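You operate a simulated robot arm through the tools that you are given. There is no shell and no other tool. Be economical: measure what you need, move in short steps, check, and stop when the job is done.

Carry out the task below with a simulated robot arm. There is one attempt and no reset: what you move stays moved.

TASK
Put the white wrench in its holder at 10, shut the blue valve and turn the blue dial to 3.
Fine: wrench home before its dial turns; valve shut before the blue dial; leave the other wrenches and the pins.
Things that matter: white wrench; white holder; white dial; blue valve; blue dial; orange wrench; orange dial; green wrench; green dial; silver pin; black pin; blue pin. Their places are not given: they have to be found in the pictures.

The check looks at the end state, three seconds after you hand in, the way a careful person would. Anything else that was tipped, shoved, dropped, spilled or broken makes it a failure.

THE ROBOT
A 7-joint arm with a two-finger parallel gripper, fixed in place. Base frame: the origin is at the foot of the arm, x ahead of it, y to its left, z up; the work surface is at about z = 0.86. Units: m, degrees, N and s.
With the tool pointing down near the work surface it reaches from about 0.24 to 0.68 m from the base axis. Its first joint turns from -66.0 to 66.0 degrees. Payload 2.4 kg.
The TCP is the grasp point between the finger pads, 0.03 m short of the fingertips. In the tool frame z runs along the fingers and y along their closing line. Largest opening 0.094 m; finger width 0.028, thickness 0.01; the body of the gripper, 0.05 by 0.096 m, starts 0.055 m behind the TCP.
Orientation is that of the tool frame in the base frame, as a unit quaternion [x, y, z, w]. With the fingers straight down and closing along the base's y, the tool's x points along the base's -x, its y along +y and its z along -z.

THE INTERFACE
- The arm moves only by the tool drive_tool. Its argument "motion" is a list of rows, each an object (a shift or turn left out is 0, a gripper value left out holds the last) with "dr": the turn, a rotation vector about the tool's x, y, z in units of 45 degrees (1.0 is 45 degrees), a list of three; "linear": the shift along the tool's x, y, z in units of 150 mm (1.0 is 150 mm), a list of three; "gripper": the finger opening in mm, from 0 to 94. In form: [{"dr": [ax, ay, az], "linear": [tx, ty, tz], "gripper": gripper}, ...]. A call has 1 to 12 rows; each row is the pose to reach, as a shift and turn from the pose commanded when the call began, along the tool's axes at that moment. A call with a number of a shift or a turn outside -1 to 1 is refused whole. Each row takes 0.2 s and may step no farther than 0.05 m and 8.6 degrees from the row before; otherwise, or with a gripper value out of range, the whole call is refused. A pose out of reach is approached as far as the arm can. The call stops where the force on the tool passes 40 N (or 10 N more than at its start, if that is more) or the arm is blocked; 0.2 s more then pass. Each finger travels about 0.153 m/s and halts on what it meets, pressing with about 42 N; the grip force reading is that of the motor and also rises with nothing between the fingers. The clock runs only during rows and for 0.2 s after the last one: add rows that repeat a pose to give the fingers time. The reply holds the time, the measured pose of the TCP, the force on the tool along the base axes, the opening and the grip force, in the units named above and with some noise.
- Cameras (640 x 400 px; columns grow to the right, rows downward): "scene" is fixed at [0.0446, 0.4753, 1.458]; the picture's right is [-0.71, -0.71, 0.00], its down [-0.38, 0.38, -0.84] and it looks along [0.60, -0.59, -0.54] (base axes); focal length 293 px, centre (320, 200). "wrist" rides on the gripper at [-0.037, 0, -0.058] in the tool frame; the picture's right is [0.00, -1.00, 0.00], its down [0.97, 0.00, -0.24] and it looks along [0.24, 0.00, 0.97] (tool axes); focal length 218 px, centre (320, 200).
- grab_frame(camera): a new picture of that camera. The clock stands still meanwhile.
- pixel_to_xyz(camera, pixels): for up to 12 pixels [column, row] of the newest picture of that camera ("zoom" is the newest enlarged one), the place [x, y, z] in the base frame of the surface seen there, good to about 0.002 m, but the place of the scene camera against the robot may be out by one fixed shift of up to 0.012 m in any direction. The clock stands still meanwhile.
- inspect(camera, box): a new picture of the part [left, top, right, bottom] of that camera's present view, enlarged. The clock stands still meanwhile.
- hand_in(): hands the job in; it is judged then, once.

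Keep the steps short. Do not move on a guess: measure, check each grasp and each placing, and mend mistakes. In all there are 80 turns and 54 pictures (those below and enlarged ones count). Leave the gripper open and the arm clear of the work at the hand-in unless told otherwise, and finish with a single line.

The tools are called after "Emit:" as name(argument=value, ...) on one line, values as JSON. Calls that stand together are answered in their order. drive_tool: Moves the arm, as the interface text tells. Its arguments: {"type":"object","properties":{"motion":{"type":"array","items":{"type":"object","properties":{"dr":{"type":"array","items":{"type":"number"}},"linear":{"type":"array","items":{"type":"number"}},"gripper":{"type":"number"}}}}},"required":["motion"]} The other tools are called the same way: grab_frame (camera) takes a picture; pixel_to_xyz (camera, pixels) gives the place of the surface under pixels of a picture; inspect (camera, box) takes an enlarged picture of a part of a camera's view; hand_in () hands the job in.

At the start:

```text
t: 0.0
position: [0.3822, 0.1013, 1.3063]
ee_rot: [-0.001, 1.0, 0.0, 0.0]
wrist_force: [0.0, -1.3, -0.8]
grip_width: 0.094
finger_force: 0.0
```

scene: 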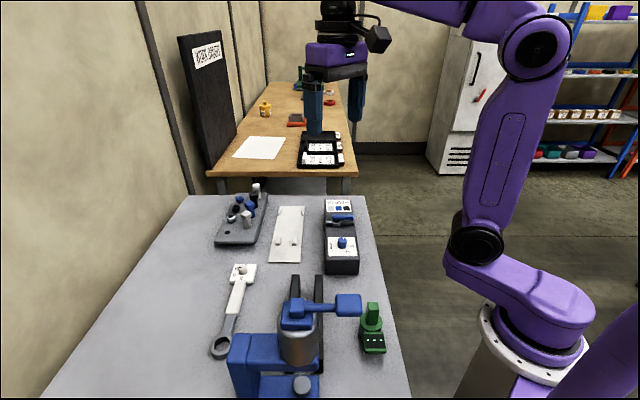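
wrist: 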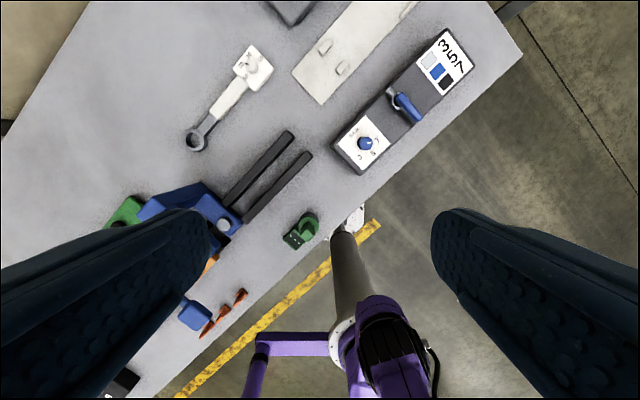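

I see the white wrench at (235,310) in the scene view, the white board at (288,235), and the blue valve and dial box at (341,240). I'll enlarge these first.

Emit:
inspect(camera="scene", box=[200, 170, 400, 295])

Emit:
inspect(camera="scene", box=[190, 250, 430, 400])

Emit:
inspect(camera="wrist", box=[160, 0, 500, 212])

```text
3.20 times, centred on (300, 232) of scene
```

zoom: 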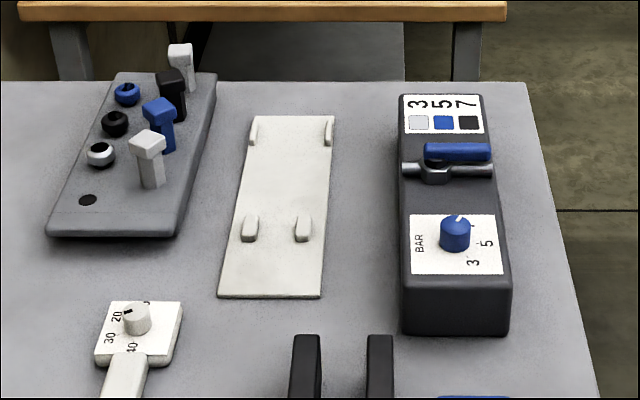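

```text
2.67 times, centred on (310, 325) of scene
```

zoom: 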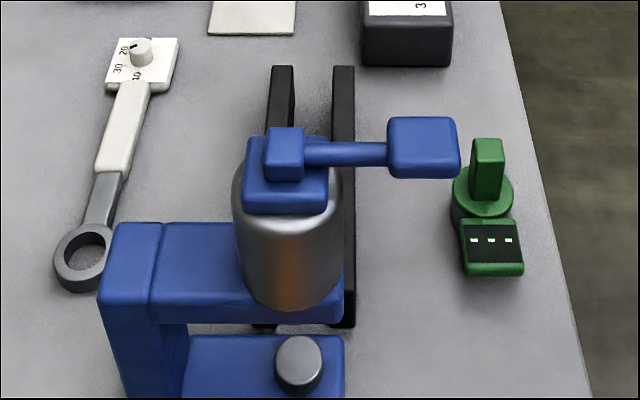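

```text
1.88 times, centred on (330, 106) of wrist
```

zoom: 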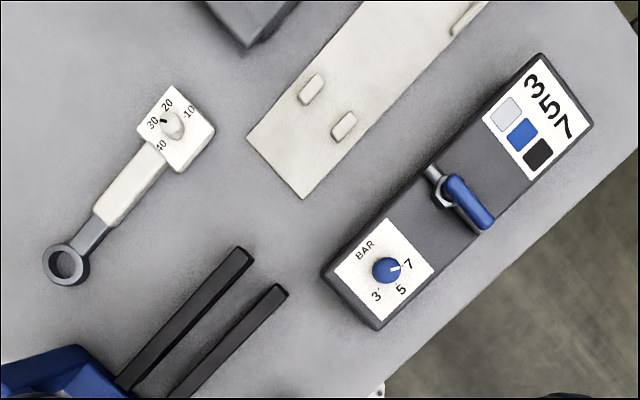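

The wrist picture is accurately placed against the robot, so I'll measure the wrench, holder board, valve and dial in the enlarged wrist view.

Emit:
pixel_to_xyz(camera="zoom", pixels=[[172, 125], [65, 262], [85, 237], [132, 195], [157, 148], [212, 130], [170, 88], [138, 137], [180, 170], [100, 300]])

Emit:
pixel_to_xyz(camera="zoom", pixels=[[310, 88], [345, 125], [247, 137], [302, 198], [385, 268], [447, 185], [482, 218], [432, 172], [460, 210], [320, 278], [375, 328], [542, 55]])

```text
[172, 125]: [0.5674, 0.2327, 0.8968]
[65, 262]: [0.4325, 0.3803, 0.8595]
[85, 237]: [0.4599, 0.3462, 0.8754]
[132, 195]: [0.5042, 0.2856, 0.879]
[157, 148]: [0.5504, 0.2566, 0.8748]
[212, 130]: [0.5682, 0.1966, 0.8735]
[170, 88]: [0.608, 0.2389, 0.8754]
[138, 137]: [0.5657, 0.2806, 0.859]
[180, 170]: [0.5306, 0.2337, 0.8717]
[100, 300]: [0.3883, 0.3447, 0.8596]
```

```text
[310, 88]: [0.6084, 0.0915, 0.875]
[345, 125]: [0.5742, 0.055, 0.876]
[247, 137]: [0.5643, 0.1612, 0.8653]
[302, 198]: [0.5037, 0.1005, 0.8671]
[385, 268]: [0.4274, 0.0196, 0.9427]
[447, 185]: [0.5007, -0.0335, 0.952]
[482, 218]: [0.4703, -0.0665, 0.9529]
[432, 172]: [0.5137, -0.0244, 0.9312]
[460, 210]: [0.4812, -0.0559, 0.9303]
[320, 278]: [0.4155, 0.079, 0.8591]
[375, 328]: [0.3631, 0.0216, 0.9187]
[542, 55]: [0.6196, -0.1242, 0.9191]
```

The head of the wrench is near (0.567,0.235), its ring near (0.43,0.38). I'll move the arm forward and down in free air for a closer look at the holder.

Emit:
drive_tool(motion=[{"linear": [-0.2, 0, 0.2]}, {"linear": [-0.4, 0, 0.4]}, {"linear": [-0.6, 0, 0.6]}, {"linear": [-0.8, 0, 0.8]}, {"linear": [-1, 0, 1]}, {"linear": [-1, 0, 1]}])

Emit:
grab_frame(camera="wrist")

Emit:
grab_frame(camera="scene")

```text
t: 1.4
position: [0.5332, 0.1014, 1.1545]
ee_rot: [-0.001, 1.0, 0.0, 0.001]
wrist_force: [1.1, 0.3, 0.0]
grip_width: 0.0942
finger_force: 0.1
```

```text
48 pictures are left
```

wrist: 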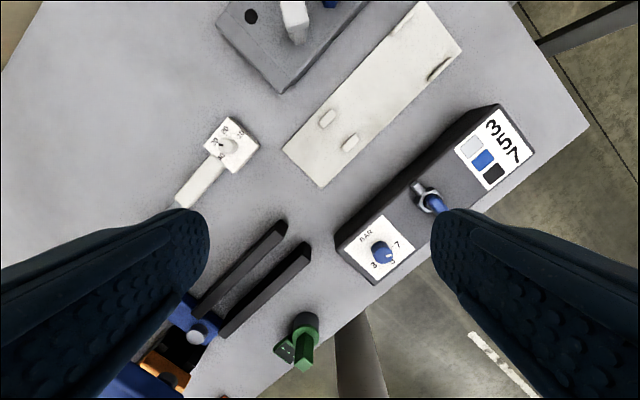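

```text
47 pictures are left
```

scene: 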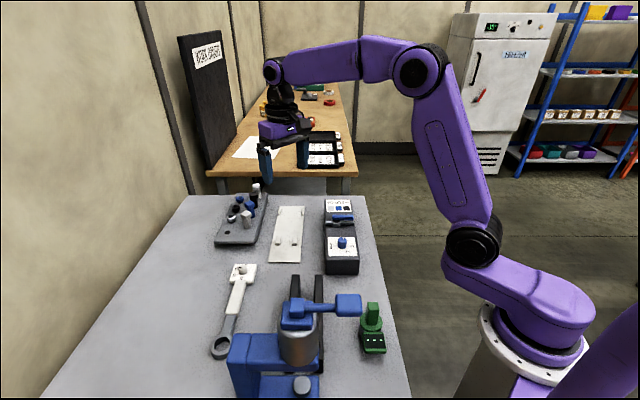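

Emit:
inspect(camera="wrist", box=[160, 0, 480, 200])

Emit:
inspect(camera="scene", box=[255, 195, 375, 270])

```text
2.00 times, centred on (320, 100) of wrist
```

zoom: 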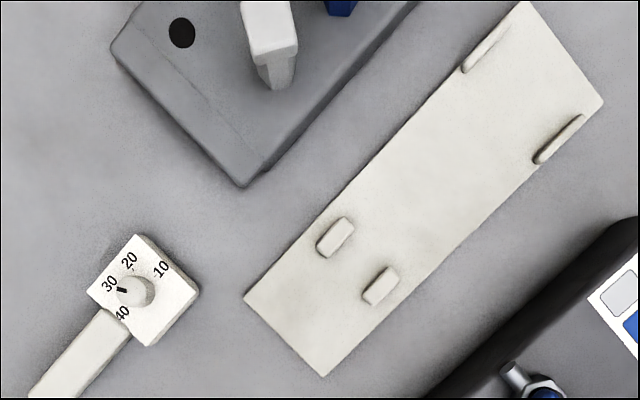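

```text
5.33 times, centred on (315, 232) of scene
```

zoom: 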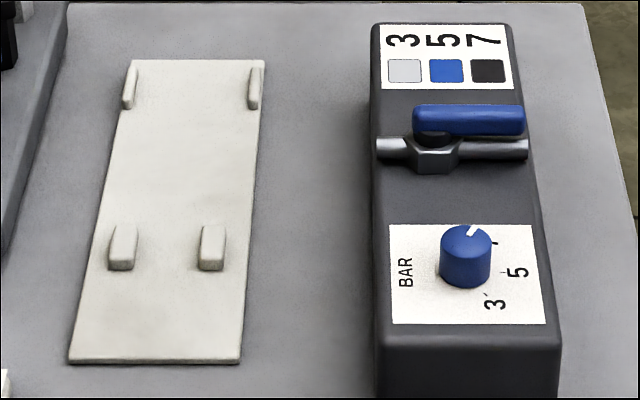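

I'll measure the pegs, clips, board corners and wrench head precisely.

Emit:
pixel_to_xyz(camera="wrist", pixels=[[228, 118], [258, 145], [234, 171], [206, 145], [229, 145], [330, 117], [350, 142], [403, 23], [440, 69], [461, 51], [283, 149], [322, 187]])

Emit:
pixel_to_xyz(camera="wrist", pixels=[[222, 1], [251, 16], [280, 90], [290, 18], [190, 180], [176, 203], [421, 4], [320, 126], [358, 140], [381, 250], [396, 243], [304, 245]])

```text
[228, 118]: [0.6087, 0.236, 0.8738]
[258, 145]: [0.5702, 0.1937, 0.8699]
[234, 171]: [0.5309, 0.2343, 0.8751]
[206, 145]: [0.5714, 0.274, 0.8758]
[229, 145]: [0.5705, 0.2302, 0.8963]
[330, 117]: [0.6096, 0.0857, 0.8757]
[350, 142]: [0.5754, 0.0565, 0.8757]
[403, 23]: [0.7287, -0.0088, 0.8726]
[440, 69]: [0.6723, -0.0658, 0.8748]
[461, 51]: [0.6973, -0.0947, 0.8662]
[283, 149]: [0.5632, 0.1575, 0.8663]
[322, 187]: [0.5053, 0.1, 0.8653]
```

```text
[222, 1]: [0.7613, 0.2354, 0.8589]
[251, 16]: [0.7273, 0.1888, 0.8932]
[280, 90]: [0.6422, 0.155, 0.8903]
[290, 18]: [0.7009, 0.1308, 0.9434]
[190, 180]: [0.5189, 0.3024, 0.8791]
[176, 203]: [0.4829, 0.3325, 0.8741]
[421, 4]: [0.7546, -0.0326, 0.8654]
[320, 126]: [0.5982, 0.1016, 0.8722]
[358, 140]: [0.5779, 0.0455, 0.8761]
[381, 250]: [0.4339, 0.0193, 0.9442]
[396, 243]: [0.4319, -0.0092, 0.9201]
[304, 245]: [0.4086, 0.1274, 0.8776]
```

Clips are about 0.074 apart inside, pegs about 0.032. I need the wrench's widths to tell which end belongs where, so I'll check the wrench, the wall sign and the other tools up close.

Emit:
inspect(camera="scene", box=[180, 30, 240, 80])

Emit:
inspect(camera="scene", box=[200, 255, 280, 365])

```text
8.00 times, centred on (210, 55) of scene
```

zoom: 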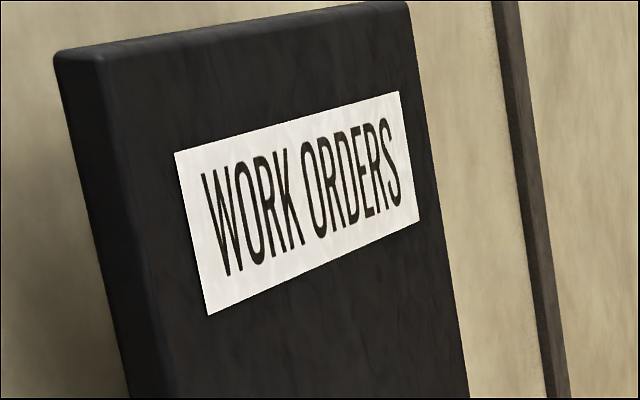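

```text
3.64 times, centred on (240, 310) of scene
```

zoom: 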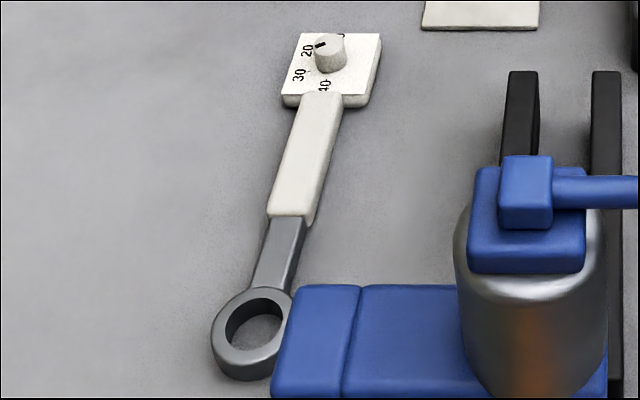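

Emit:
pixel_to_xyz(camera="zoom", pixels=[[286, 150], [330, 150], [262, 240], [298, 240], [214, 335], [288, 318], [252, 288], [238, 366], [325, 98], [268, 214], [316, 214], [330, 68]])

Emit:
pixel_to_xyz(camera="scene", pixels=[[278, 237], [296, 238], [243, 268]])

```text
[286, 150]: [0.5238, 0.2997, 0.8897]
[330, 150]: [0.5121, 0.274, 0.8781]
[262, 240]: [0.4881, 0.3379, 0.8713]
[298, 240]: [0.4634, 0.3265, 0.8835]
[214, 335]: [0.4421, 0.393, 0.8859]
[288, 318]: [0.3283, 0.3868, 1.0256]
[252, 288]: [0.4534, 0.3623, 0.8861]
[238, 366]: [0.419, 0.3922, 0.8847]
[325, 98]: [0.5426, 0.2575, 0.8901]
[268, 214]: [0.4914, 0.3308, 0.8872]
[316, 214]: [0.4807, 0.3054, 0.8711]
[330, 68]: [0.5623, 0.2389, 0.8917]
```

```text
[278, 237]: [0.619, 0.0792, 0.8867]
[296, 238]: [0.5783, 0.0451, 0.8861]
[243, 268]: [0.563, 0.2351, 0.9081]
```

I'll turn the gripper 45° so its closing line crosses the wrench, and move above the wrench to look closely.

Emit:
drive_tool(motion=[{"linear": [0.05, 0.17, 0.1], "dr": [0, 0, 0.167]}, {"linear": [0.1, 0.34, 0.2], "dr": [0, 0, 0.334]}, {"linear": [0.15, 0.5, 0.3], "dr": [0, 0, 0.5]}, {"linear": [0.2, 0.67, 0.4], "dr": [0, 0, 0.667]}, {"linear": [0.25, 0.84, 0.5], "dr": [0, 0, 0.834]}, {"linear": [0.28, 1, 0.6], "dr": [0, 0, 1]}, {"linear": [0.28, 1, 0.6], "dr": [0, 0, 1]}])

Emit:
grab_frame(camera="wrist")

```text
t: 3.0
position: [0.4936, 0.2507, 1.0646]
ee_rot: [0.383, 0.924, 0.001, 0.0]
wrist_force: [-0.5, 0.1, 0.6]
grip_width: 0.094
finger_force: 0.0
```

```text
42 pictures are left
```

wrist: 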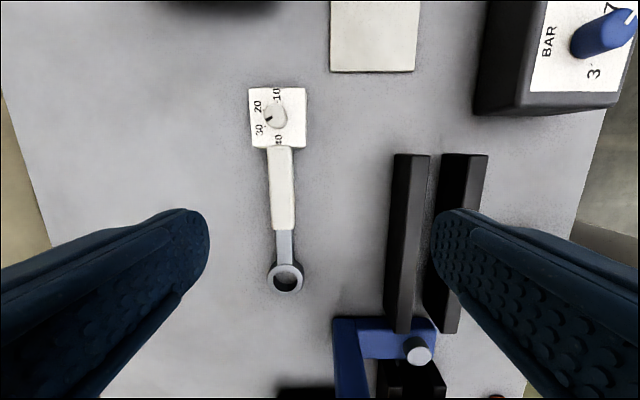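

A clear view of the whole wrench between the fingers. I'll enlarge it and measure widths.

Emit:
inspect(camera="wrist", box=[200, 80, 376, 300])

Emit:
pixel_to_xyz(camera="wrist", pixels=[[268, 180], [293, 180], [278, 245], [291, 245], [268, 278], [301, 278], [285, 264], [285, 291], [250, 115], [306, 115], [283, 229], [280, 150]])

```text
1.82 times, centred on (288, 190) of wrist
```

zoom: 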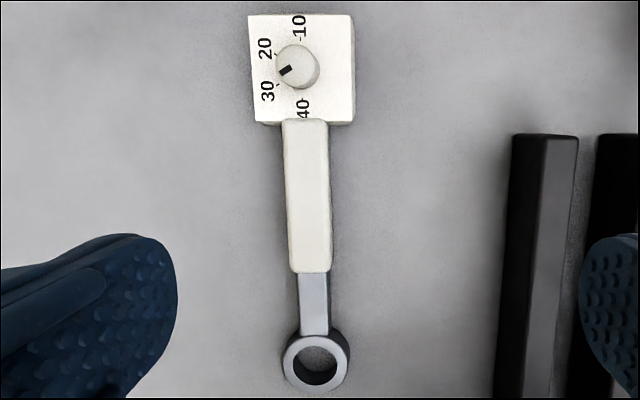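

```text
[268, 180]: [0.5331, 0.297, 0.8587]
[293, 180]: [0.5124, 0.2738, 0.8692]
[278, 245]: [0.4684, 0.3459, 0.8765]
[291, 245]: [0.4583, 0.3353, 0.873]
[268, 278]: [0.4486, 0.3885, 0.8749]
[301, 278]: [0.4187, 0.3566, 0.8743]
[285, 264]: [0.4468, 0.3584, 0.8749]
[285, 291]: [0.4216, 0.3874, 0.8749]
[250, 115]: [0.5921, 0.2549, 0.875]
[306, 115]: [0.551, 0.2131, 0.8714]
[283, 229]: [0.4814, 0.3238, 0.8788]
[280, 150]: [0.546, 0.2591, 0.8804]
```

Handle is 26 mm wide, shaft 16 mm, ring 42 mm and head 57 mm. So the head goes between the clips and the shaft between the pegs, about 8 mm clear on each side. The grasp point is mid-handle (0.516,0.289). I'll move above it at z≈0.945 with a 60 mm opening.

Emit:
drive_tool(motion=[{"linear": [0.02, 0.1, 0.2], "gripper": 60}, {"linear": [0.04, 0.2, 0.4]}, {"linear": [0.075, 0.286, 0.6]}, {"linear": [0.075, 0.286, 0.8]}, {"linear": [0.075, 0.286, 0.8]}])

Emit:
grab_frame(camera="wrist")

```text
t: 4.2
position: [0.5119, 0.2887, 0.9459]
ee_rot: [0.383, 0.924, 0.001, 0.0]
wrist_force: [0.9, 0.4, -0.1]
grip_width: 0.0598
finger_force: 0.1
```

```text
40 pictures are left
```

wrist: 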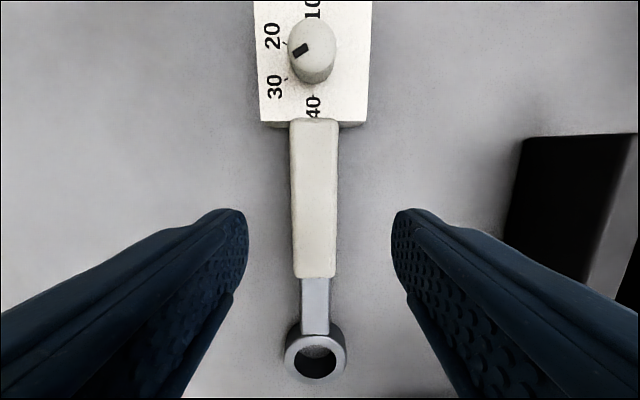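

The handle is centred within 4 mm, and the grip will land near row 210, mid-handle. I'll go straight down to z≈0.893 and close.

Emit:
drive_tool(motion=[{"linear": [0, 0.025, 0.12]}, {"linear": [0, 0.025, 0.25]}, {"linear": [0, 0.025, 0.345]}, {"linear": [0, 0.025, 0.345]}, {"linear": [0, 0.025, 0.345], "gripper": 30}, {"linear": [0, 0.025, 0.345], "gripper": 15}, {"linear": [0, 0.025, 0.345], "gripper": 15}, {"linear": [0, 0.025, 0.345], "gripper": 15}])

```text
t: 6.0
position: [0.5156, 0.2929, 0.8957]
ee_rot: [0.383, 0.924, 0.001, -0.001]
wrist_force: [-0.2, -0.6, -0.8]
grip_width: 0.0275
finger_force: 41.5
```

The grip holds at 27.5 mm. I'll lift 0.135 straight up and check.

Emit:
drive_tool(motion=[{"linear": [0, 0, -0.2]}, {"linear": [0, 0, -0.45]}, {"linear": [0, 0, -0.7]}, {"linear": [0, 0, -0.9]}, {"linear": [0, 0, -0.9]}])

Emit:
grab_frame(camera="scene")

```text
t: 7.2
position: [0.5169, 0.2923, 1.029]
ee_rot: [0.382, 0.924, 0.0, 0.0]
wrist_force: [-0.5, 0.3, -4.8]
grip_width: 0.0276
finger_force: 41.5
```

```text
39 pictures are left
```

scene: 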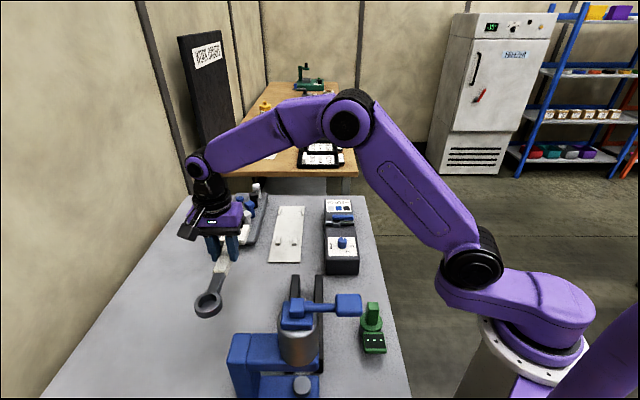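

The wrench hangs level. I'll carry it toward the holder in two legs at z≈1.03, and stop short to look.

Emit:
drive_tool(motion=[{"linear": [-0.19, -0.14, 0]}, {"linear": [-0.38, -0.28, 0]}, {"linear": [-0.57, -0.42, 0]}, {"linear": [-0.76, -0.56, 0]}, {"linear": [-0.95, -0.69, 0]}, {"linear": [-0.95, -0.69, 0]}])

Emit:
drive_tool(motion=[{"linear": [-0.19, 0, 0]}, {"linear": [-0.38, 0, 0]}, {"linear": [-0.57, 0, 0]}, {"linear": [-0.76, 0, 0]}, {"linear": [-0.91, 0, 0]}, {"linear": [-0.91, 0, 0]}])

Emit:
grab_frame(camera="wrist")

```text
t: 8.6
position: [0.5407, 0.1193, 1.0308]
ee_rot: [0.382, 0.924, 0.0, 0.001]
wrist_force: [0.4, -0.9, -3.6]
grip_width: 0.0276
finger_force: 42.2
```

```text
t: 10.0
position: [0.6401, 0.0231, 1.0291]
ee_rot: [0.383, 0.924, 0.0, 0.0]
wrist_force: [0.4, 0.6, -4.1]
grip_width: 0.0276
finger_force: 42.1
```

```text
38 pictures are left
```

wrist: 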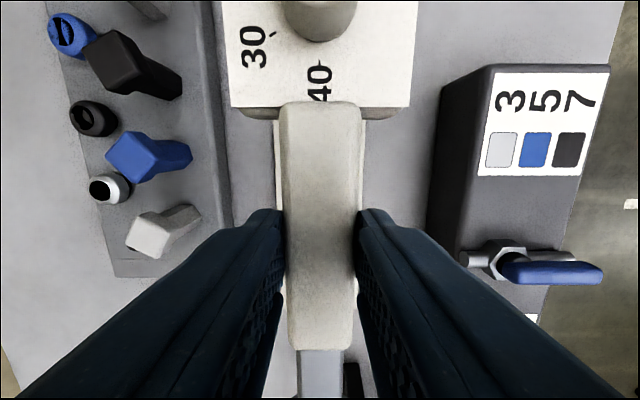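

The board edges (cols 275 and 367) are symmetric about the handle, so sideways alignment is good. I'll check the lengthwise position from the peg at (352,375) and the head edges.

Emit:
pixel_to_xyz(camera="wrist", pixels=[[352, 370], [352, 385], [240, 95], [405, 95], [278, 160], [364, 160], [320, 104], [305, 345], [340, 345], [302, 385], [340, 385]])

Emit:
inspect(camera="scene", box=[225, 180, 365, 268])

```text
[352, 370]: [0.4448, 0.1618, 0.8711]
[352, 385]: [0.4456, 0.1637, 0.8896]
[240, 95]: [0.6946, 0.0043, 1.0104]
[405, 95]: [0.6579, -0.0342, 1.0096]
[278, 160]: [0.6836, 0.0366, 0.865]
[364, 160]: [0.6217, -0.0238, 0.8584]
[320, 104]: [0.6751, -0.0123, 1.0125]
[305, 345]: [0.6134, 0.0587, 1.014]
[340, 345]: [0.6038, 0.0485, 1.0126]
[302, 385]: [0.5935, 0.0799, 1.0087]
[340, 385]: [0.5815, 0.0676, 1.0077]
```

```text
4.55 times, centred on (295, 224) of scene
```

zoom: 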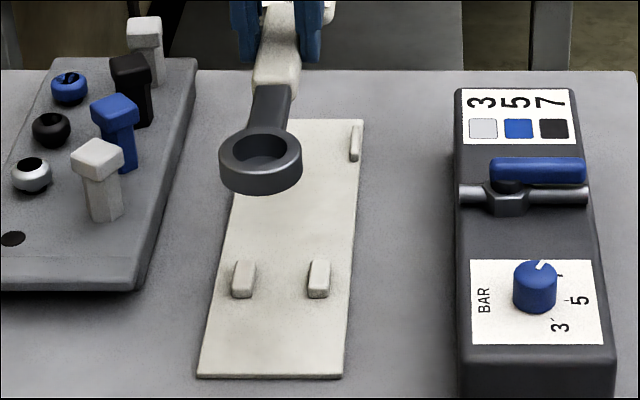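

Sideways offset is under 1 mm; lengthwise I'll go 4 mm further forward. I'll lower to z≈0.925, just above the pegs, and check.

Emit:
drive_tool(motion=[{"linear": [-0.027, 0, 0.2]}, {"linear": [-0.027, 0, 0.4]}, {"linear": [-0.027, 0, 0.58]}, {"linear": [-0.027, 0, 0.69]}, {"linear": [-0.027, 0, 0.69]}])

Emit:
inspect(camera="scene", box=[225, 180, 365, 268])

Emit:
grab_frame(camera="wrist")

```text
t: 11.2
position: [0.6407, 0.0194, 0.9235]
ee_rot: [0.382, 0.924, 0.0, 0.001]
wrist_force: [0.0, 0.2, -3.4]
grip_width: 0.0276
finger_force: 42.5
```

```text
4.55 times, centred on (295, 224) of scene
```

zoom: 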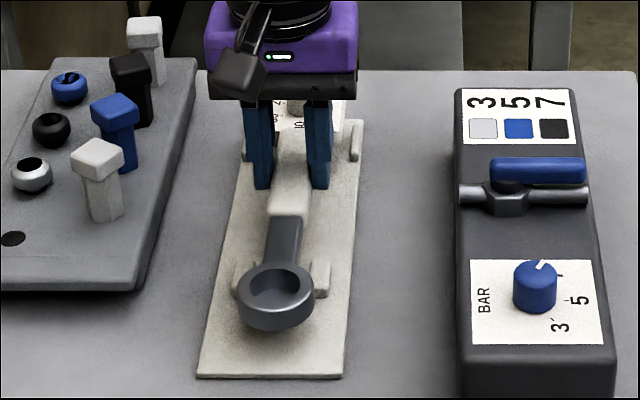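

```text
35 pictures are left
```

wrist: 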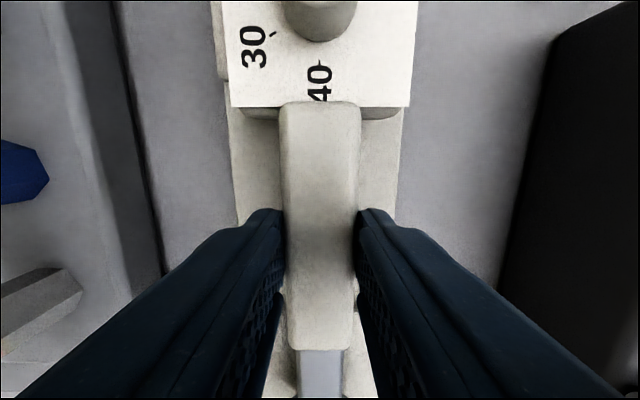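

The board's centre line seems slightly left of the wrench (about 314 at row 100, 317 at row 215). I'll measure the edges.

Emit:
pixel_to_xyz(camera="wrist", pixels=[[229, 120], [237, 190], [401, 125], [396, 195], [240, 205], [220, 40], [234, 90], [405, 90], [285, 120], [359, 120], [293, 335], [349, 335]])

```text
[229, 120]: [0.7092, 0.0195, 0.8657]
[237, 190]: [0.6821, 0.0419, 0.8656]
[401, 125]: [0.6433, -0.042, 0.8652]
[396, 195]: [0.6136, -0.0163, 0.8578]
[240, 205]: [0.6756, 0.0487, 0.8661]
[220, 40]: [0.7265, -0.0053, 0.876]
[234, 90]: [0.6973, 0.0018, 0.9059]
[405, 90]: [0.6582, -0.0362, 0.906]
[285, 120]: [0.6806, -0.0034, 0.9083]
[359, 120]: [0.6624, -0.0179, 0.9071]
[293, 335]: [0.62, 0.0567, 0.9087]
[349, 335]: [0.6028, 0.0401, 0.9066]
```

The wrench axis is about 2.5 mm off to the right with no rotation error. I'll shift 2.3 mm left, lower to the board and watch the force.

Emit:
drive_tool(motion=[{"linear": [0, 0.015, 0]}, {"linear": [0, 0.015, 0.06]}, {"linear": [0, 0.015, 0.11]}, {"linear": [0, 0.015, 0.14]}, {"linear": [0, 0.015, 0.14]}])

Emit:
inspect(camera="scene", box=[225, 180, 365, 268])

```text
t: 12.4
position: [0.6437, 0.0196, 0.9036]
ee_rot: [0.383, 0.924, 0.0, 0.0]
wrist_force: [-0.2, -0.2, -3.0]
grip_width: 0.0275
finger_force: 42.0
```

```text
4.55 times, centred on (295, 224) of scene
```

zoom: 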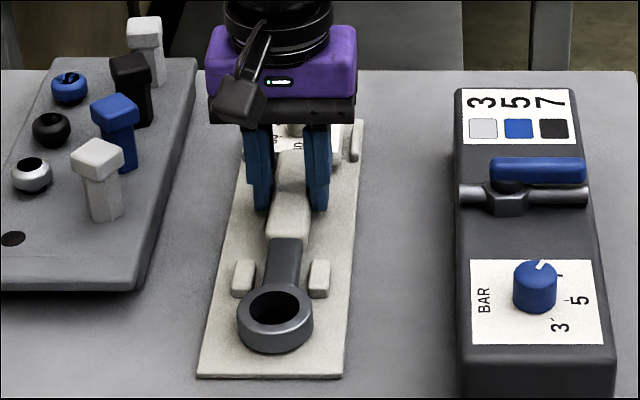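

The shaft sits between the pegs and the head between the clips. I'll ease down another 2 mm, then open and rise.

Emit:
drive_tool(motion=[{"linear": [0, 0, 0.013]}, {"linear": [0, 0, 0.013]}, {"linear": [0, 0, 0.013], "gripper": 34}, {"linear": [0, 0, 0.013], "gripper": 50}, {"linear": [0, 0, 0.013], "gripper": 50}, {"linear": [0, 0, -0.15]}, {"linear": [0, 0, -0.4]}, {"linear": [0, 0, -0.65]}, {"linear": [0, 0, -0.9]}, {"linear": [0.15, 0, -1]}, {"linear": [0.15, 0, -1]}])

Emit:
inspect(camera="scene", box=[225, 180, 365, 268])

Emit:
grab_frame(camera="wrist")

```text
t: 14.8
position: [0.6317, 0.0353, 1.0545]
ee_rot: [0.383, 0.924, 0.0, 0.0]
wrist_force: [0.6, 0.6, 0.7]
grip_width: 0.0499
finger_force: 0.1
```

```text
4.55 times, centred on (295, 224) of scene
```

zoom: 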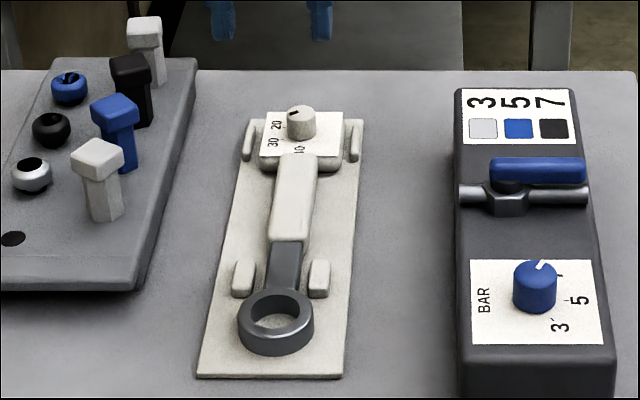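

```text
32 pictures are left
```

wrist: 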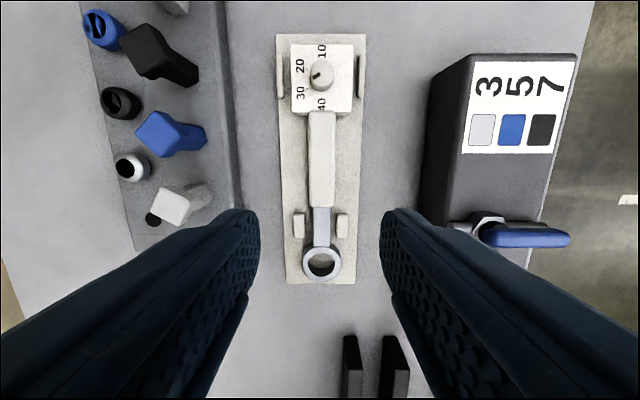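

The wrench is home and centred. Next is its dial: I'll enlarge and measure the knob.

Emit:
inspect(camera="wrist", box=[272, 30, 372, 120])

Emit:
pixel_to_xyz(camera="wrist", pixels=[[322, 72], [314, 72], [330, 72], [294, 47], [350, 47], [350, 112], [294, 112], [322, 84], [280, 75], [362, 75], [298, 225], [342, 225]])

```text
4.44 times, centred on (322, 75) of wrist
```

zoom: 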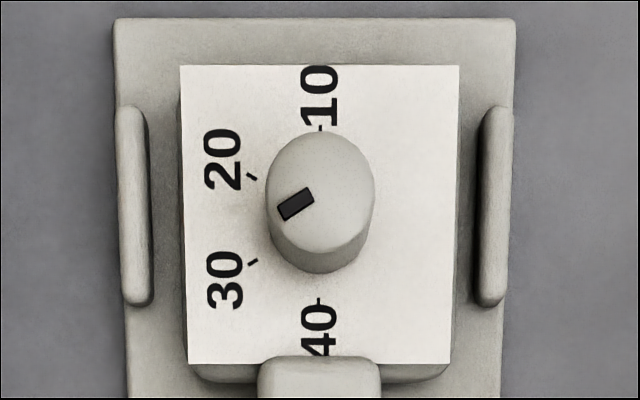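

```text
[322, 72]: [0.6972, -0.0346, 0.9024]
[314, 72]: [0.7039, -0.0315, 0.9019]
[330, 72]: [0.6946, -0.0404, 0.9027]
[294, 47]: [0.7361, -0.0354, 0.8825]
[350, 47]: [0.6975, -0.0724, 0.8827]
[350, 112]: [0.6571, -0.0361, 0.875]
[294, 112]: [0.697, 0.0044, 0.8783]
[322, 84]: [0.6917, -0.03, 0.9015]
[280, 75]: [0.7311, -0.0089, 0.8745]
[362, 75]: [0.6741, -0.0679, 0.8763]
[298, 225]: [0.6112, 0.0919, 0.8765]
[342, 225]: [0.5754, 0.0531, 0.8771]
```

The mark points at 30 and 10 lies 120° clockwise. Knob centre is (0.697,-0.035), top at z=0.902, so it's at 0.698 m, on the edge of reach. I'll go above it with the closing line back along y and see how far the arm gets.

Emit:
drive_tool(motion=[{"linear": [-0.11, 0, 0.09], "dr": [0, 0, -0.167]}, {"linear": [-0.22, 0, 0.18], "dr": [0, 0, -0.334]}, {"linear": [-0.33, -0.01, 0.27], "dr": [0, 0, -0.5]}, {"linear": [-0.44, -0.01, 0.36], "dr": [0, 0, -0.667]}, {"linear": [-0.55, -0.02, 0.45], "dr": [0, 0, -0.834]}, {"linear": [-0.639, -0.024, 0.53], "dr": [0, 0, -1]}, {"linear": [-0.639, -0.024, 0.53], "dr": [0, 0, -1]}])

Emit:
grab_frame(camera="wrist")

```text
t: 16.4
position: [0.6941, -0.0324, 0.9756]
ee_rot: [-0.001, 1.0, 0.0, 0.0]
wrist_force: [0.2, 0.0, -0.5]
grip_width: 0.0502
finger_force: 0.1
```

```text
30 pictures are left
```

wrist: 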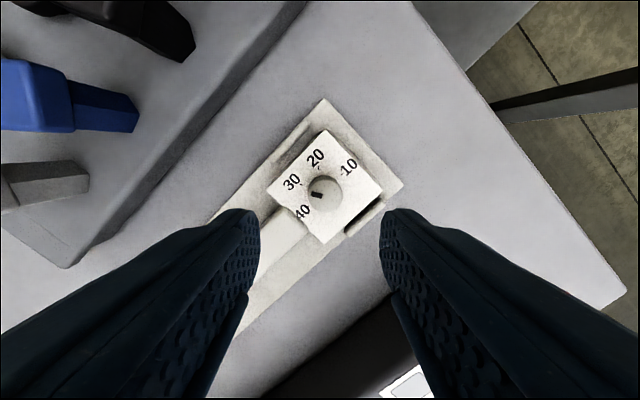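

The arm got there within 3 mm with the tool straight down. I'll measure the knob from here.

Emit:
pixel_to_xyz(camera="wrist", pixels=[[324, 188], [312, 188], [336, 188], [324, 200], [269, 190], [327, 131], [383, 186], [326, 243], [235, 255]])

Emit:
inspect(camera="wrist", box=[250, 120, 410, 250])

```text
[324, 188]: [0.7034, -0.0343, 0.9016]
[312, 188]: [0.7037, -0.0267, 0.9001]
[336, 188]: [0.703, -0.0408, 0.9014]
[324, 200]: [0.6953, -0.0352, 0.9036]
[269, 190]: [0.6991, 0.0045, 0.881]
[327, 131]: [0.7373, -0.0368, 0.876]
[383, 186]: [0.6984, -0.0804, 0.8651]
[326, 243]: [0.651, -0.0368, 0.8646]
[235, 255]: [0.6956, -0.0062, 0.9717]
```

```text
3.08 times, centred on (330, 185) of wrist
```

zoom: 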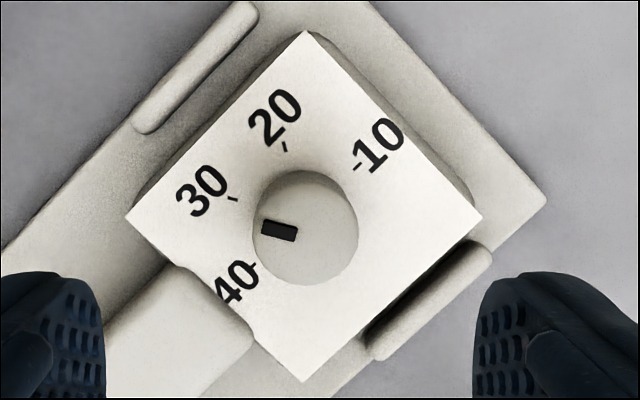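

Knob centre is (0.698,-0.035), about 22 mm across. I'll turn the gripper back 30°, go down to z≈0.918 around the knob and close gently.

Emit:
drive_tool(motion=[{"linear": [-0.032, -0.008, 0], "dr": [0, 0, -0.167]}, {"linear": [-0.032, -0.008, 0], "dr": [0, 0, -0.334]}, {"linear": [-0.032, -0.008, 0.05], "dr": [0, 0, -0.5]}, {"linear": [-0.032, -0.008, 0.15], "dr": [0, 0, -0.667]}, {"linear": [-0.032, -0.008, 0.27], "dr": [0, 0, -0.667]}, {"linear": [-0.032, -0.008, 0.38], "dr": [0, 0, -0.667]}, {"linear": [-0.032, -0.008, 0.38], "dr": [0, 0, -0.667]}])

Emit:
grab_frame(camera="wrist")

```text
t: 18.0
position: [0.6956, -0.0333, 0.9173]
ee_rot: [-0.26, 0.966, 0.0, 0.0]
wrist_force: [-0.1, 0.4, -0.2]
grip_width: 0.0499
finger_force: 0.1
out of reach, approached as far as the arm can: row 1, 2, 3, 4, 5, 6, 7
```

```text
28 pictures are left
```

wrist: 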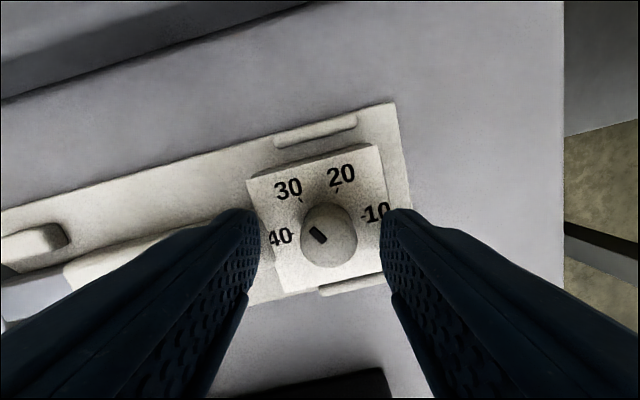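

The arm stops slightly short. I'll measure the knob against the grasp point here.

Emit:
pixel_to_xyz(camera="wrist", pixels=[[303, 235], [355, 235], [328, 207], [328, 246], [328, 228], [318, 262], [338, 262]])

Emit:
inspect(camera="wrist", box=[240, 140, 420, 300])

```text
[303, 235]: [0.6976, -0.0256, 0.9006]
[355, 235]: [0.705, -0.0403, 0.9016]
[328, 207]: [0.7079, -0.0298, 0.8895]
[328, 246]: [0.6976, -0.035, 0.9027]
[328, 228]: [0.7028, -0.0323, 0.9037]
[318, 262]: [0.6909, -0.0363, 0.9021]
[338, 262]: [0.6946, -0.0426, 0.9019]
```

```text
2.50 times, centred on (330, 220) of wrist
```

zoom: 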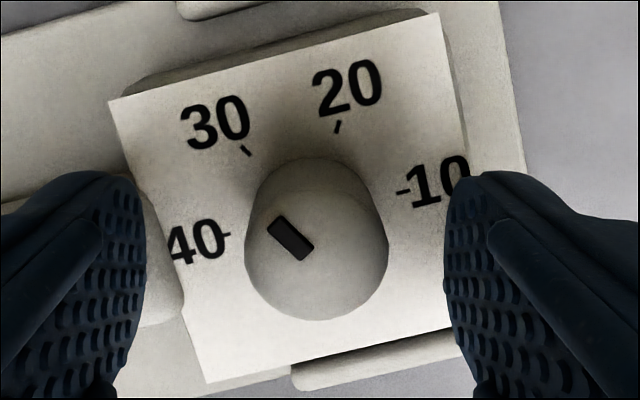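

The knob centre is about 4 mm beyond the grasp point. A 6° outward tilt recovers that reach, so I'll tilt, raise 3 mm and re-measure.

Emit:
drive_tool(motion=[{"linear": [-0.005, 0.0, -0.02], "dr": [0.033, -0.058, 0]}, {"linear": [-0.01, 0.0, -0.02], "dr": [0.0667, -0.1155, 0]}, {"linear": [-0.01, 0.0, -0.02], "dr": [0.0667, -0.1155, 0]}, {"linear": [-0.01, 0.0, -0.02], "dr": [0.0667, -0.1155, 0]}])

Emit:
grab_frame(camera="wrist")

```text
t: 19.0
position: [0.6964, -0.0336, 0.9214]
ee_rot: [-0.259, 0.965, -0.013, 0.05]
wrist_force: [0.1, 0.0, 1.1]
grip_width: 0.05
finger_force: 0.1
```

```text
26 pictures are left
```

wrist: 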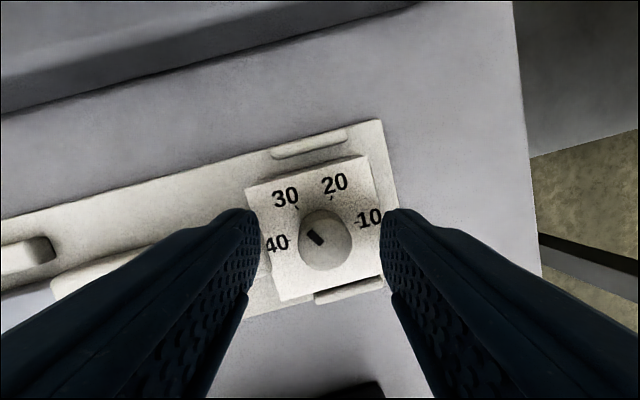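

Now within reach; the knob top centre is at (325,242) and the grasp axis at (320,245). I'll shift 2 mm sideways and close on the knob.

Emit:
drive_tool(motion=[{"linear": [-0.005, -0.012, 0.005]}, {"linear": [-0.005, -0.012, 0.005], "gripper": 30}, {"linear": [-0.005, -0.012, 0.005], "gripper": 20}, {"linear": [-0.005, -0.012, 0.005], "gripper": 15}, {"linear": [-0.005, -0.012, 0.005], "gripper": 15}])

Emit:
grab_frame(camera="wrist")

```text
t: 20.2
position: [0.6982, -0.035, 0.9208]
ee_rot: [-0.259, 0.964, -0.013, 0.051]
wrist_force: [-0.4, 1.2, 1.0]
grip_width: 0.0208
finger_force: 42.2
```

```text
25 pictures are left
```

wrist: 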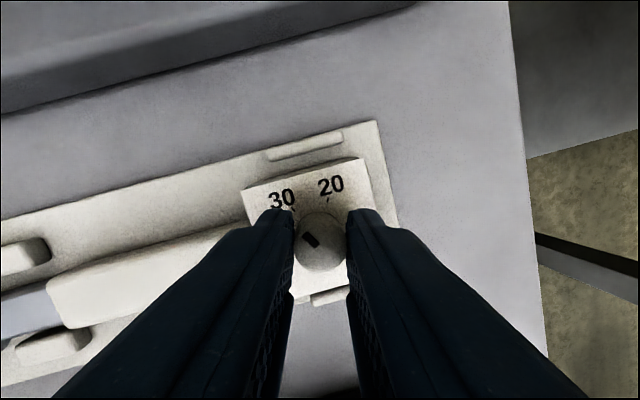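

Knob gripped at 20.8 mm. I'll turn 30° clockwise about the vertical and check.

Emit:
drive_tool(motion=[{"dr": [0.0151, 0.0087, 0.1658]}, {"dr": [0.0302, 0.0174, 0.3315]}, {"dr": [0.0453, 0.0261, 0.4973]}, {"dr": [0.0603, 0.0349, 0.663]}, {"dr": [0.0603, 0.0349, 0.663]}])

Emit:
grab_frame(camera="wrist")

```text
t: 21.4
position: [0.699, -0.0356, 0.9218]
ee_rot: [0.001, 0.999, -0.027, 0.047]
wrist_force: [-1.8, 2.5, 12.2]
grip_width: 0.0206
finger_force: 41.9
```

```text
24 pictures are left
```

wrist: 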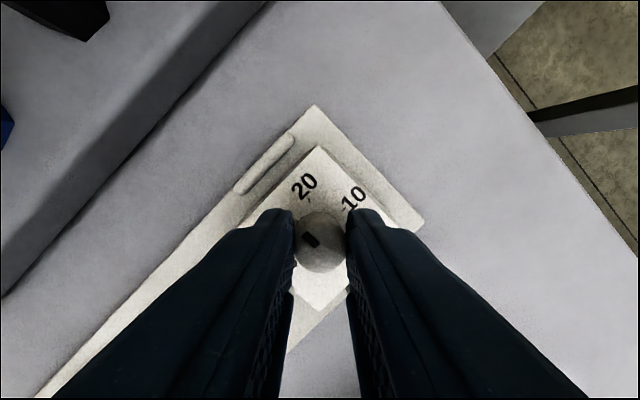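

The dial turned with the gripper while the wrench stayed put. The upward force of 12 N suggests a fingertip touches the plate, so I'll continue 30° with a 1 mm raise.

Emit:
drive_tool(motion=[{"linear": [0, 0, -0.008], "dr": [0.0151, 0.0087, 0.1658]}, {"linear": [0, 0, -0.008], "dr": [0.0302, 0.0174, 0.3315]}, {"linear": [0, 0, -0.008], "dr": [0.0453, 0.0261, 0.4973]}, {"linear": [0, 0, -0.008], "dr": [0.0603, 0.0349, 0.663]}, {"linear": [0, 0, -0.008], "dr": [0.0603, 0.0349, 0.663]}])

Emit:
grab_frame(camera="wrist")

```text
t: 22.6
position: [0.6966, -0.0354, 0.9219]
ee_rot: [0.259, 0.964, -0.037, 0.037]
wrist_force: [1.3, -1.1, 1.3]
grip_width: 0.0207
finger_force: 41.3
```

```text
23 pictures are left
```

wrist: 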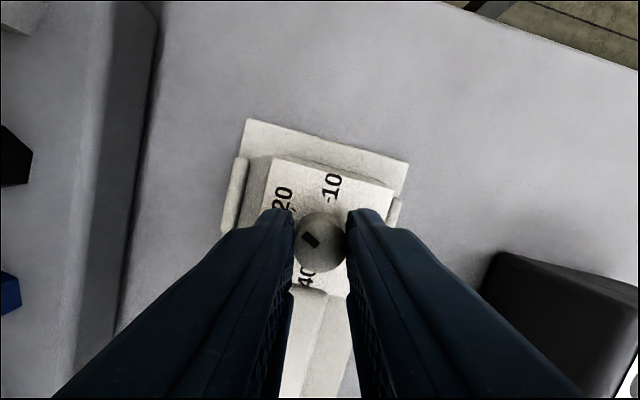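

Mark is at 60°, i.e. the 20 position. I'll open, swing back 60° about the vertical, and regrip.

Emit:
drive_tool(motion=[{"gripper": 35}, {"gripper": 45}, {"gripper": 45}, {"dr": [-0.0151, -0.0087, -0.1658]}, {"dr": [-0.0302, -0.0174, -0.3315]}, {"dr": [-0.0453, -0.0261, -0.4973]}, {"dr": [-0.0603, -0.0349, -0.663]}, {"dr": [-0.0754, -0.0436, -0.829]}, {"dr": [-0.0905, -0.0523, -0.9945]}, {"dr": [-0.0905, -0.0523, -0.9945]}])

Emit:
drive_tool(motion=[{"dr": [-0.0151, -0.0087, -0.1658]}, {"dr": [-0.0302, -0.0174, -0.3315]}, {"dr": [-0.0302, -0.0174, -0.3315]}])

Emit:
grab_frame(camera="wrist")

```text
t: 24.8
position: [0.6982, -0.0357, 0.9225]
ee_rot: [-0.132, 0.99, -0.02, 0.05]
wrist_force: [-0.1, 0.7, -0.2]
grip_width: 0.0452
finger_force: 0.0
```

```text
t: 25.6
position: [0.6983, -0.0351, 0.9212]
ee_rot: [-0.26, 0.964, -0.014, 0.05]
wrist_force: [-0.1, -0.9, -0.3]
grip_width: 0.0449
finger_force: 0.0
```

```text
22 pictures are left
```

wrist: 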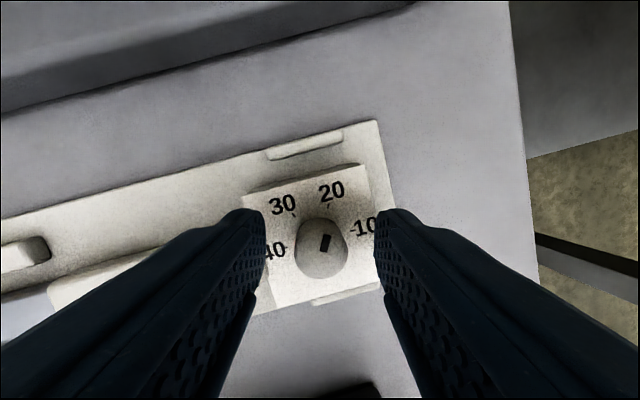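

The mark now points at 20. I'll regrip and turn another 30° clockwise, then 30° more.

Emit:
drive_tool(motion=[{"gripper": 30}, {"gripper": 20}, {"gripper": 15}, {"gripper": 15}, {"dr": [0.0151, 0.0087, 0.1658]}, {"dr": [0.0302, 0.0174, 0.3315]}, {"dr": [0.0453, 0.0261, 0.4973]}, {"dr": [0.0603, 0.0349, 0.663]}, {"dr": [0.0603, 0.0349, 0.663]}])

Emit:
drive_tool(motion=[{"dr": [0.0151, 0.0087, 0.1658]}, {"dr": [0.0302, 0.0174, 0.3315]}, {"dr": [0.0453, 0.0261, 0.4973]}, {"dr": [0.0603, 0.0349, 0.663]}, {"dr": [0.0603, 0.0349, 0.663]}])

Emit:
inspect(camera="wrist", box=[210, 110, 430, 310])

```text
t: 27.6
position: [0.698, -0.0351, 0.9229]
ee_rot: [0.0, 0.999, -0.026, 0.045]
wrist_force: [0.2, 0.2, -0.5]
grip_width: 0.0205
finger_force: 41.8
```

```text
t: 28.8
position: [0.698, -0.0352, 0.9212]
ee_rot: [0.26, 0.964, -0.037, 0.036]
wrist_force: [1.6, -0.3, 0.7]
grip_width: 0.0208
finger_force: 42.4
```

```text
2.00 times, centred on (320, 210) of wrist
```

zoom: 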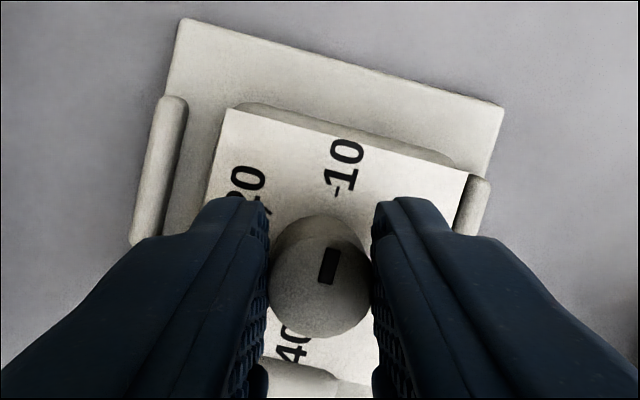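

The mark looks at or near 10. I'll open and rise, then check from above.

Emit:
drive_tool(motion=[{"gripper": 35}, {"gripper": 45}, {"gripper": 45}, {"linear": [0, 0, -0.15]}, {"linear": [0, 0, -0.4]}, {"linear": [0, 0, -0.6]}, {"linear": [0, 0, -0.6]}])

Emit:
inspect(camera="wrist", box=[250, 110, 390, 230])

```text
t: 30.4
position: [0.6928, -0.0259, 1.0126]
ee_rot: [0.259, 0.965, -0.037, 0.037]
wrist_force: [0.3, 0.2, 0.0]
grip_width: 0.0452
finger_force: 0.0
```

```text
3.33 times, centred on (320, 170) of wrist
```

zoom: 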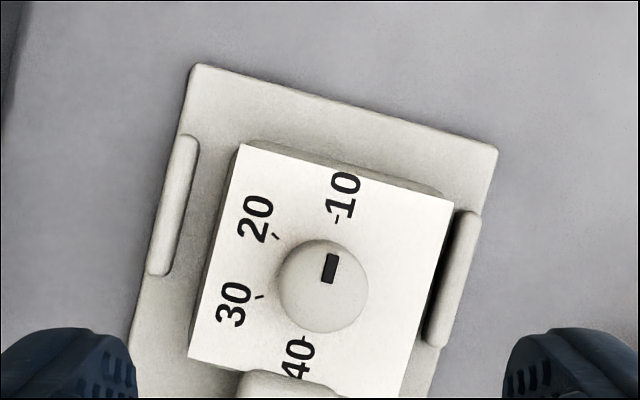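

The mark is parallel to the 40–10 tick line and points at 10; the wrench is still seated. Next is the valve: I'll straighten the tool and move over the blue box at a safe height.

Emit:
drive_tool(motion=[{"linear": [0, 0, -0.3], "dr": [-0.033, 0.058, 0]}, {"linear": [0.2, -0.16, -0.5], "dr": [-0.0667, 0.1155, 0]}, {"linear": [0.4, -0.32, -0.6], "dr": [-0.0667, 0.1155, 0]}, {"linear": [0.6, -0.48, -0.6], "dr": [-0.0667, 0.1155, 0]}, {"linear": [0.8, -0.64, -0.6], "dr": [-0.0667, 0.1155, 0]}, {"linear": [0.98, -0.797, -0.6], "dr": [-0.0667, 0.1155, 0]}, {"linear": [0.98, -0.797, -0.6], "dr": [-0.0667, 0.1155, 0]}])

Emit:
drive_tool(motion=[{"dr": [0, 0, 0.167]}, {"dr": [0, 0, 0.333]}, {"dr": [0, 0, 0.333]}])

Emit:
grab_frame(camera="wrist")

```text
t: 32.0
position: [0.5008, -0.0505, 1.0919]
ee_rot: [0.259, 0.966, 0.0, 0.001]
wrist_force: [-0.5, 0.8, 0.3]
grip_width: 0.0449
finger_force: 0.0
out of reach, approached as far as the arm can: row 1
```

```text
t: 32.8
position: [0.503, -0.052, 1.0934]
ee_rot: [0.384, 0.923, 0.0, 0.0]
wrist_force: [0.0, 0.1, 0.7]
grip_width: 0.0451
finger_force: 0.0
```

```text
19 pictures are left
```

wrist: 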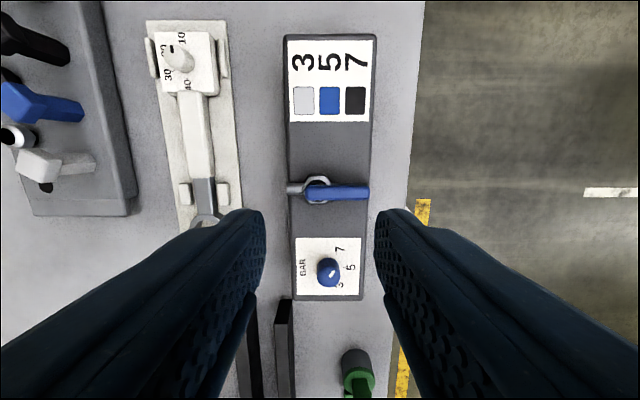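

Emit:
inspect(camera="wrist", box=[270, 150, 390, 300])

Emit:
pixel_to_xyz(camera="wrist", pixels=[[318, 189], [308, 192], [335, 192], [350, 192], [365, 192], [340, 185], [340, 199], [292, 189], [328, 268], [318, 268], [338, 268], [300, 150]])

```text
2.67 times, centred on (330, 225) of wrist
```

zoom: 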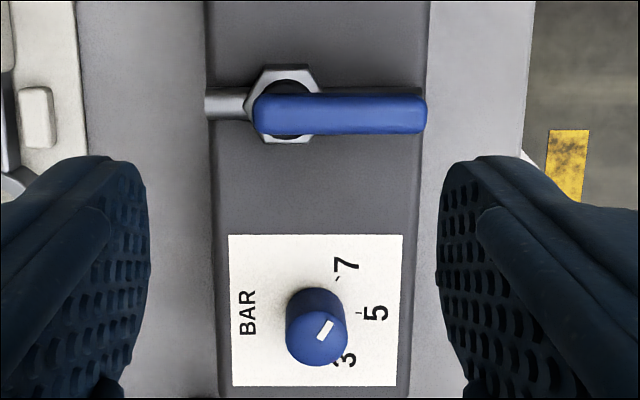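

```text
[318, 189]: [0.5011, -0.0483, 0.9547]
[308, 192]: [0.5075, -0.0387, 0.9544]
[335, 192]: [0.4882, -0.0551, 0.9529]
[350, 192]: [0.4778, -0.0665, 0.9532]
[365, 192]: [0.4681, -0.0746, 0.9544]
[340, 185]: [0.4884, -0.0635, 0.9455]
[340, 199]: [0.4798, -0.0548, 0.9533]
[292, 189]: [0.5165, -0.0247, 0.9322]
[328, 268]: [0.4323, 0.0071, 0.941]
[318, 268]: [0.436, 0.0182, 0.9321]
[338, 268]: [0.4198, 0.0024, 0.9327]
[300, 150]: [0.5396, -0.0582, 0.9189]
```

The pipe runs across the box and the lever lies along it, so the valve is open. Shutting means a quarter turn clockwise toward the dial, about a pivot near (0.500,-0.045). I'll turn the gripper so its fingers straddle the lever.

Emit:
drive_tool(motion=[{"linear": [0.01, -0.03, 0], "dr": [0, 0, -0.167]}, {"linear": [0.02, -0.06, 0], "dr": [0, 0, -0.334]}, {"linear": [0.03, -0.09, 0], "dr": [0, 0, -0.5]}, {"linear": [0.04, -0.12, 0], "dr": [0, 0, -0.667]}, {"linear": [0.05, -0.15, 0], "dr": [0, 0, -0.834]}, {"linear": [0.054, -0.182, 0], "dr": [0, 0, -1]}, {"linear": [0.054, -0.182, 0], "dr": [0, 0, -1]}])

Emit:
drive_tool(motion=[{"linear": [0, 0, 0.1], "dr": [0, 0, -0.167]}, {"linear": [0, 0, 0.2], "dr": [0, 0, -0.334]}, {"linear": [0, 0, 0.3], "dr": [0, 0, -0.5]}, {"linear": [0, 0, 0.4], "dr": [0, 0, -0.667]}, {"linear": [0, 0, 0.45], "dr": [0, 0, -0.834]}, {"linear": [0, 0, 0.45], "dr": [0, 0, -1]}, {"linear": [0, 0, 0.45], "dr": [0, 0, -1]}])

Emit:
grab_frame(camera="wrist")

```text
t: 34.4
position: [0.4762, -0.0633, 1.093]
ee_rot: [-0.001, 1.0, 0.0, -0.001]
wrist_force: [0.1, -0.9, 0.4]
grip_width: 0.0451
finger_force: 0.0
```

```text
t: 36.0
position: [0.4758, -0.0642, 1.0254]
ee_rot: [-0.385, 0.923, 0.0, 0.0]
wrist_force: [-0.2, 0.3, -0.7]
grip_width: 0.0451
finger_force: 0.0
```

```text
17 pictures are left
```

wrist: 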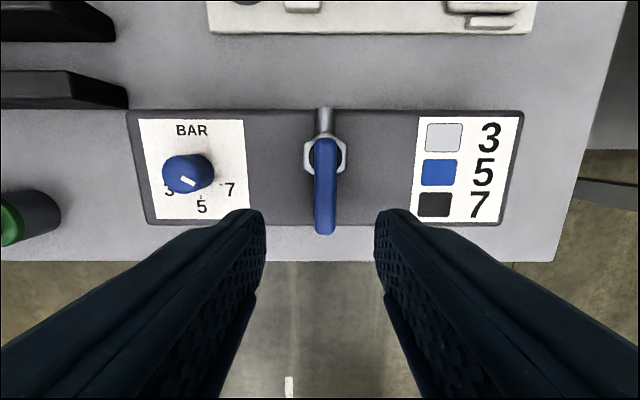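

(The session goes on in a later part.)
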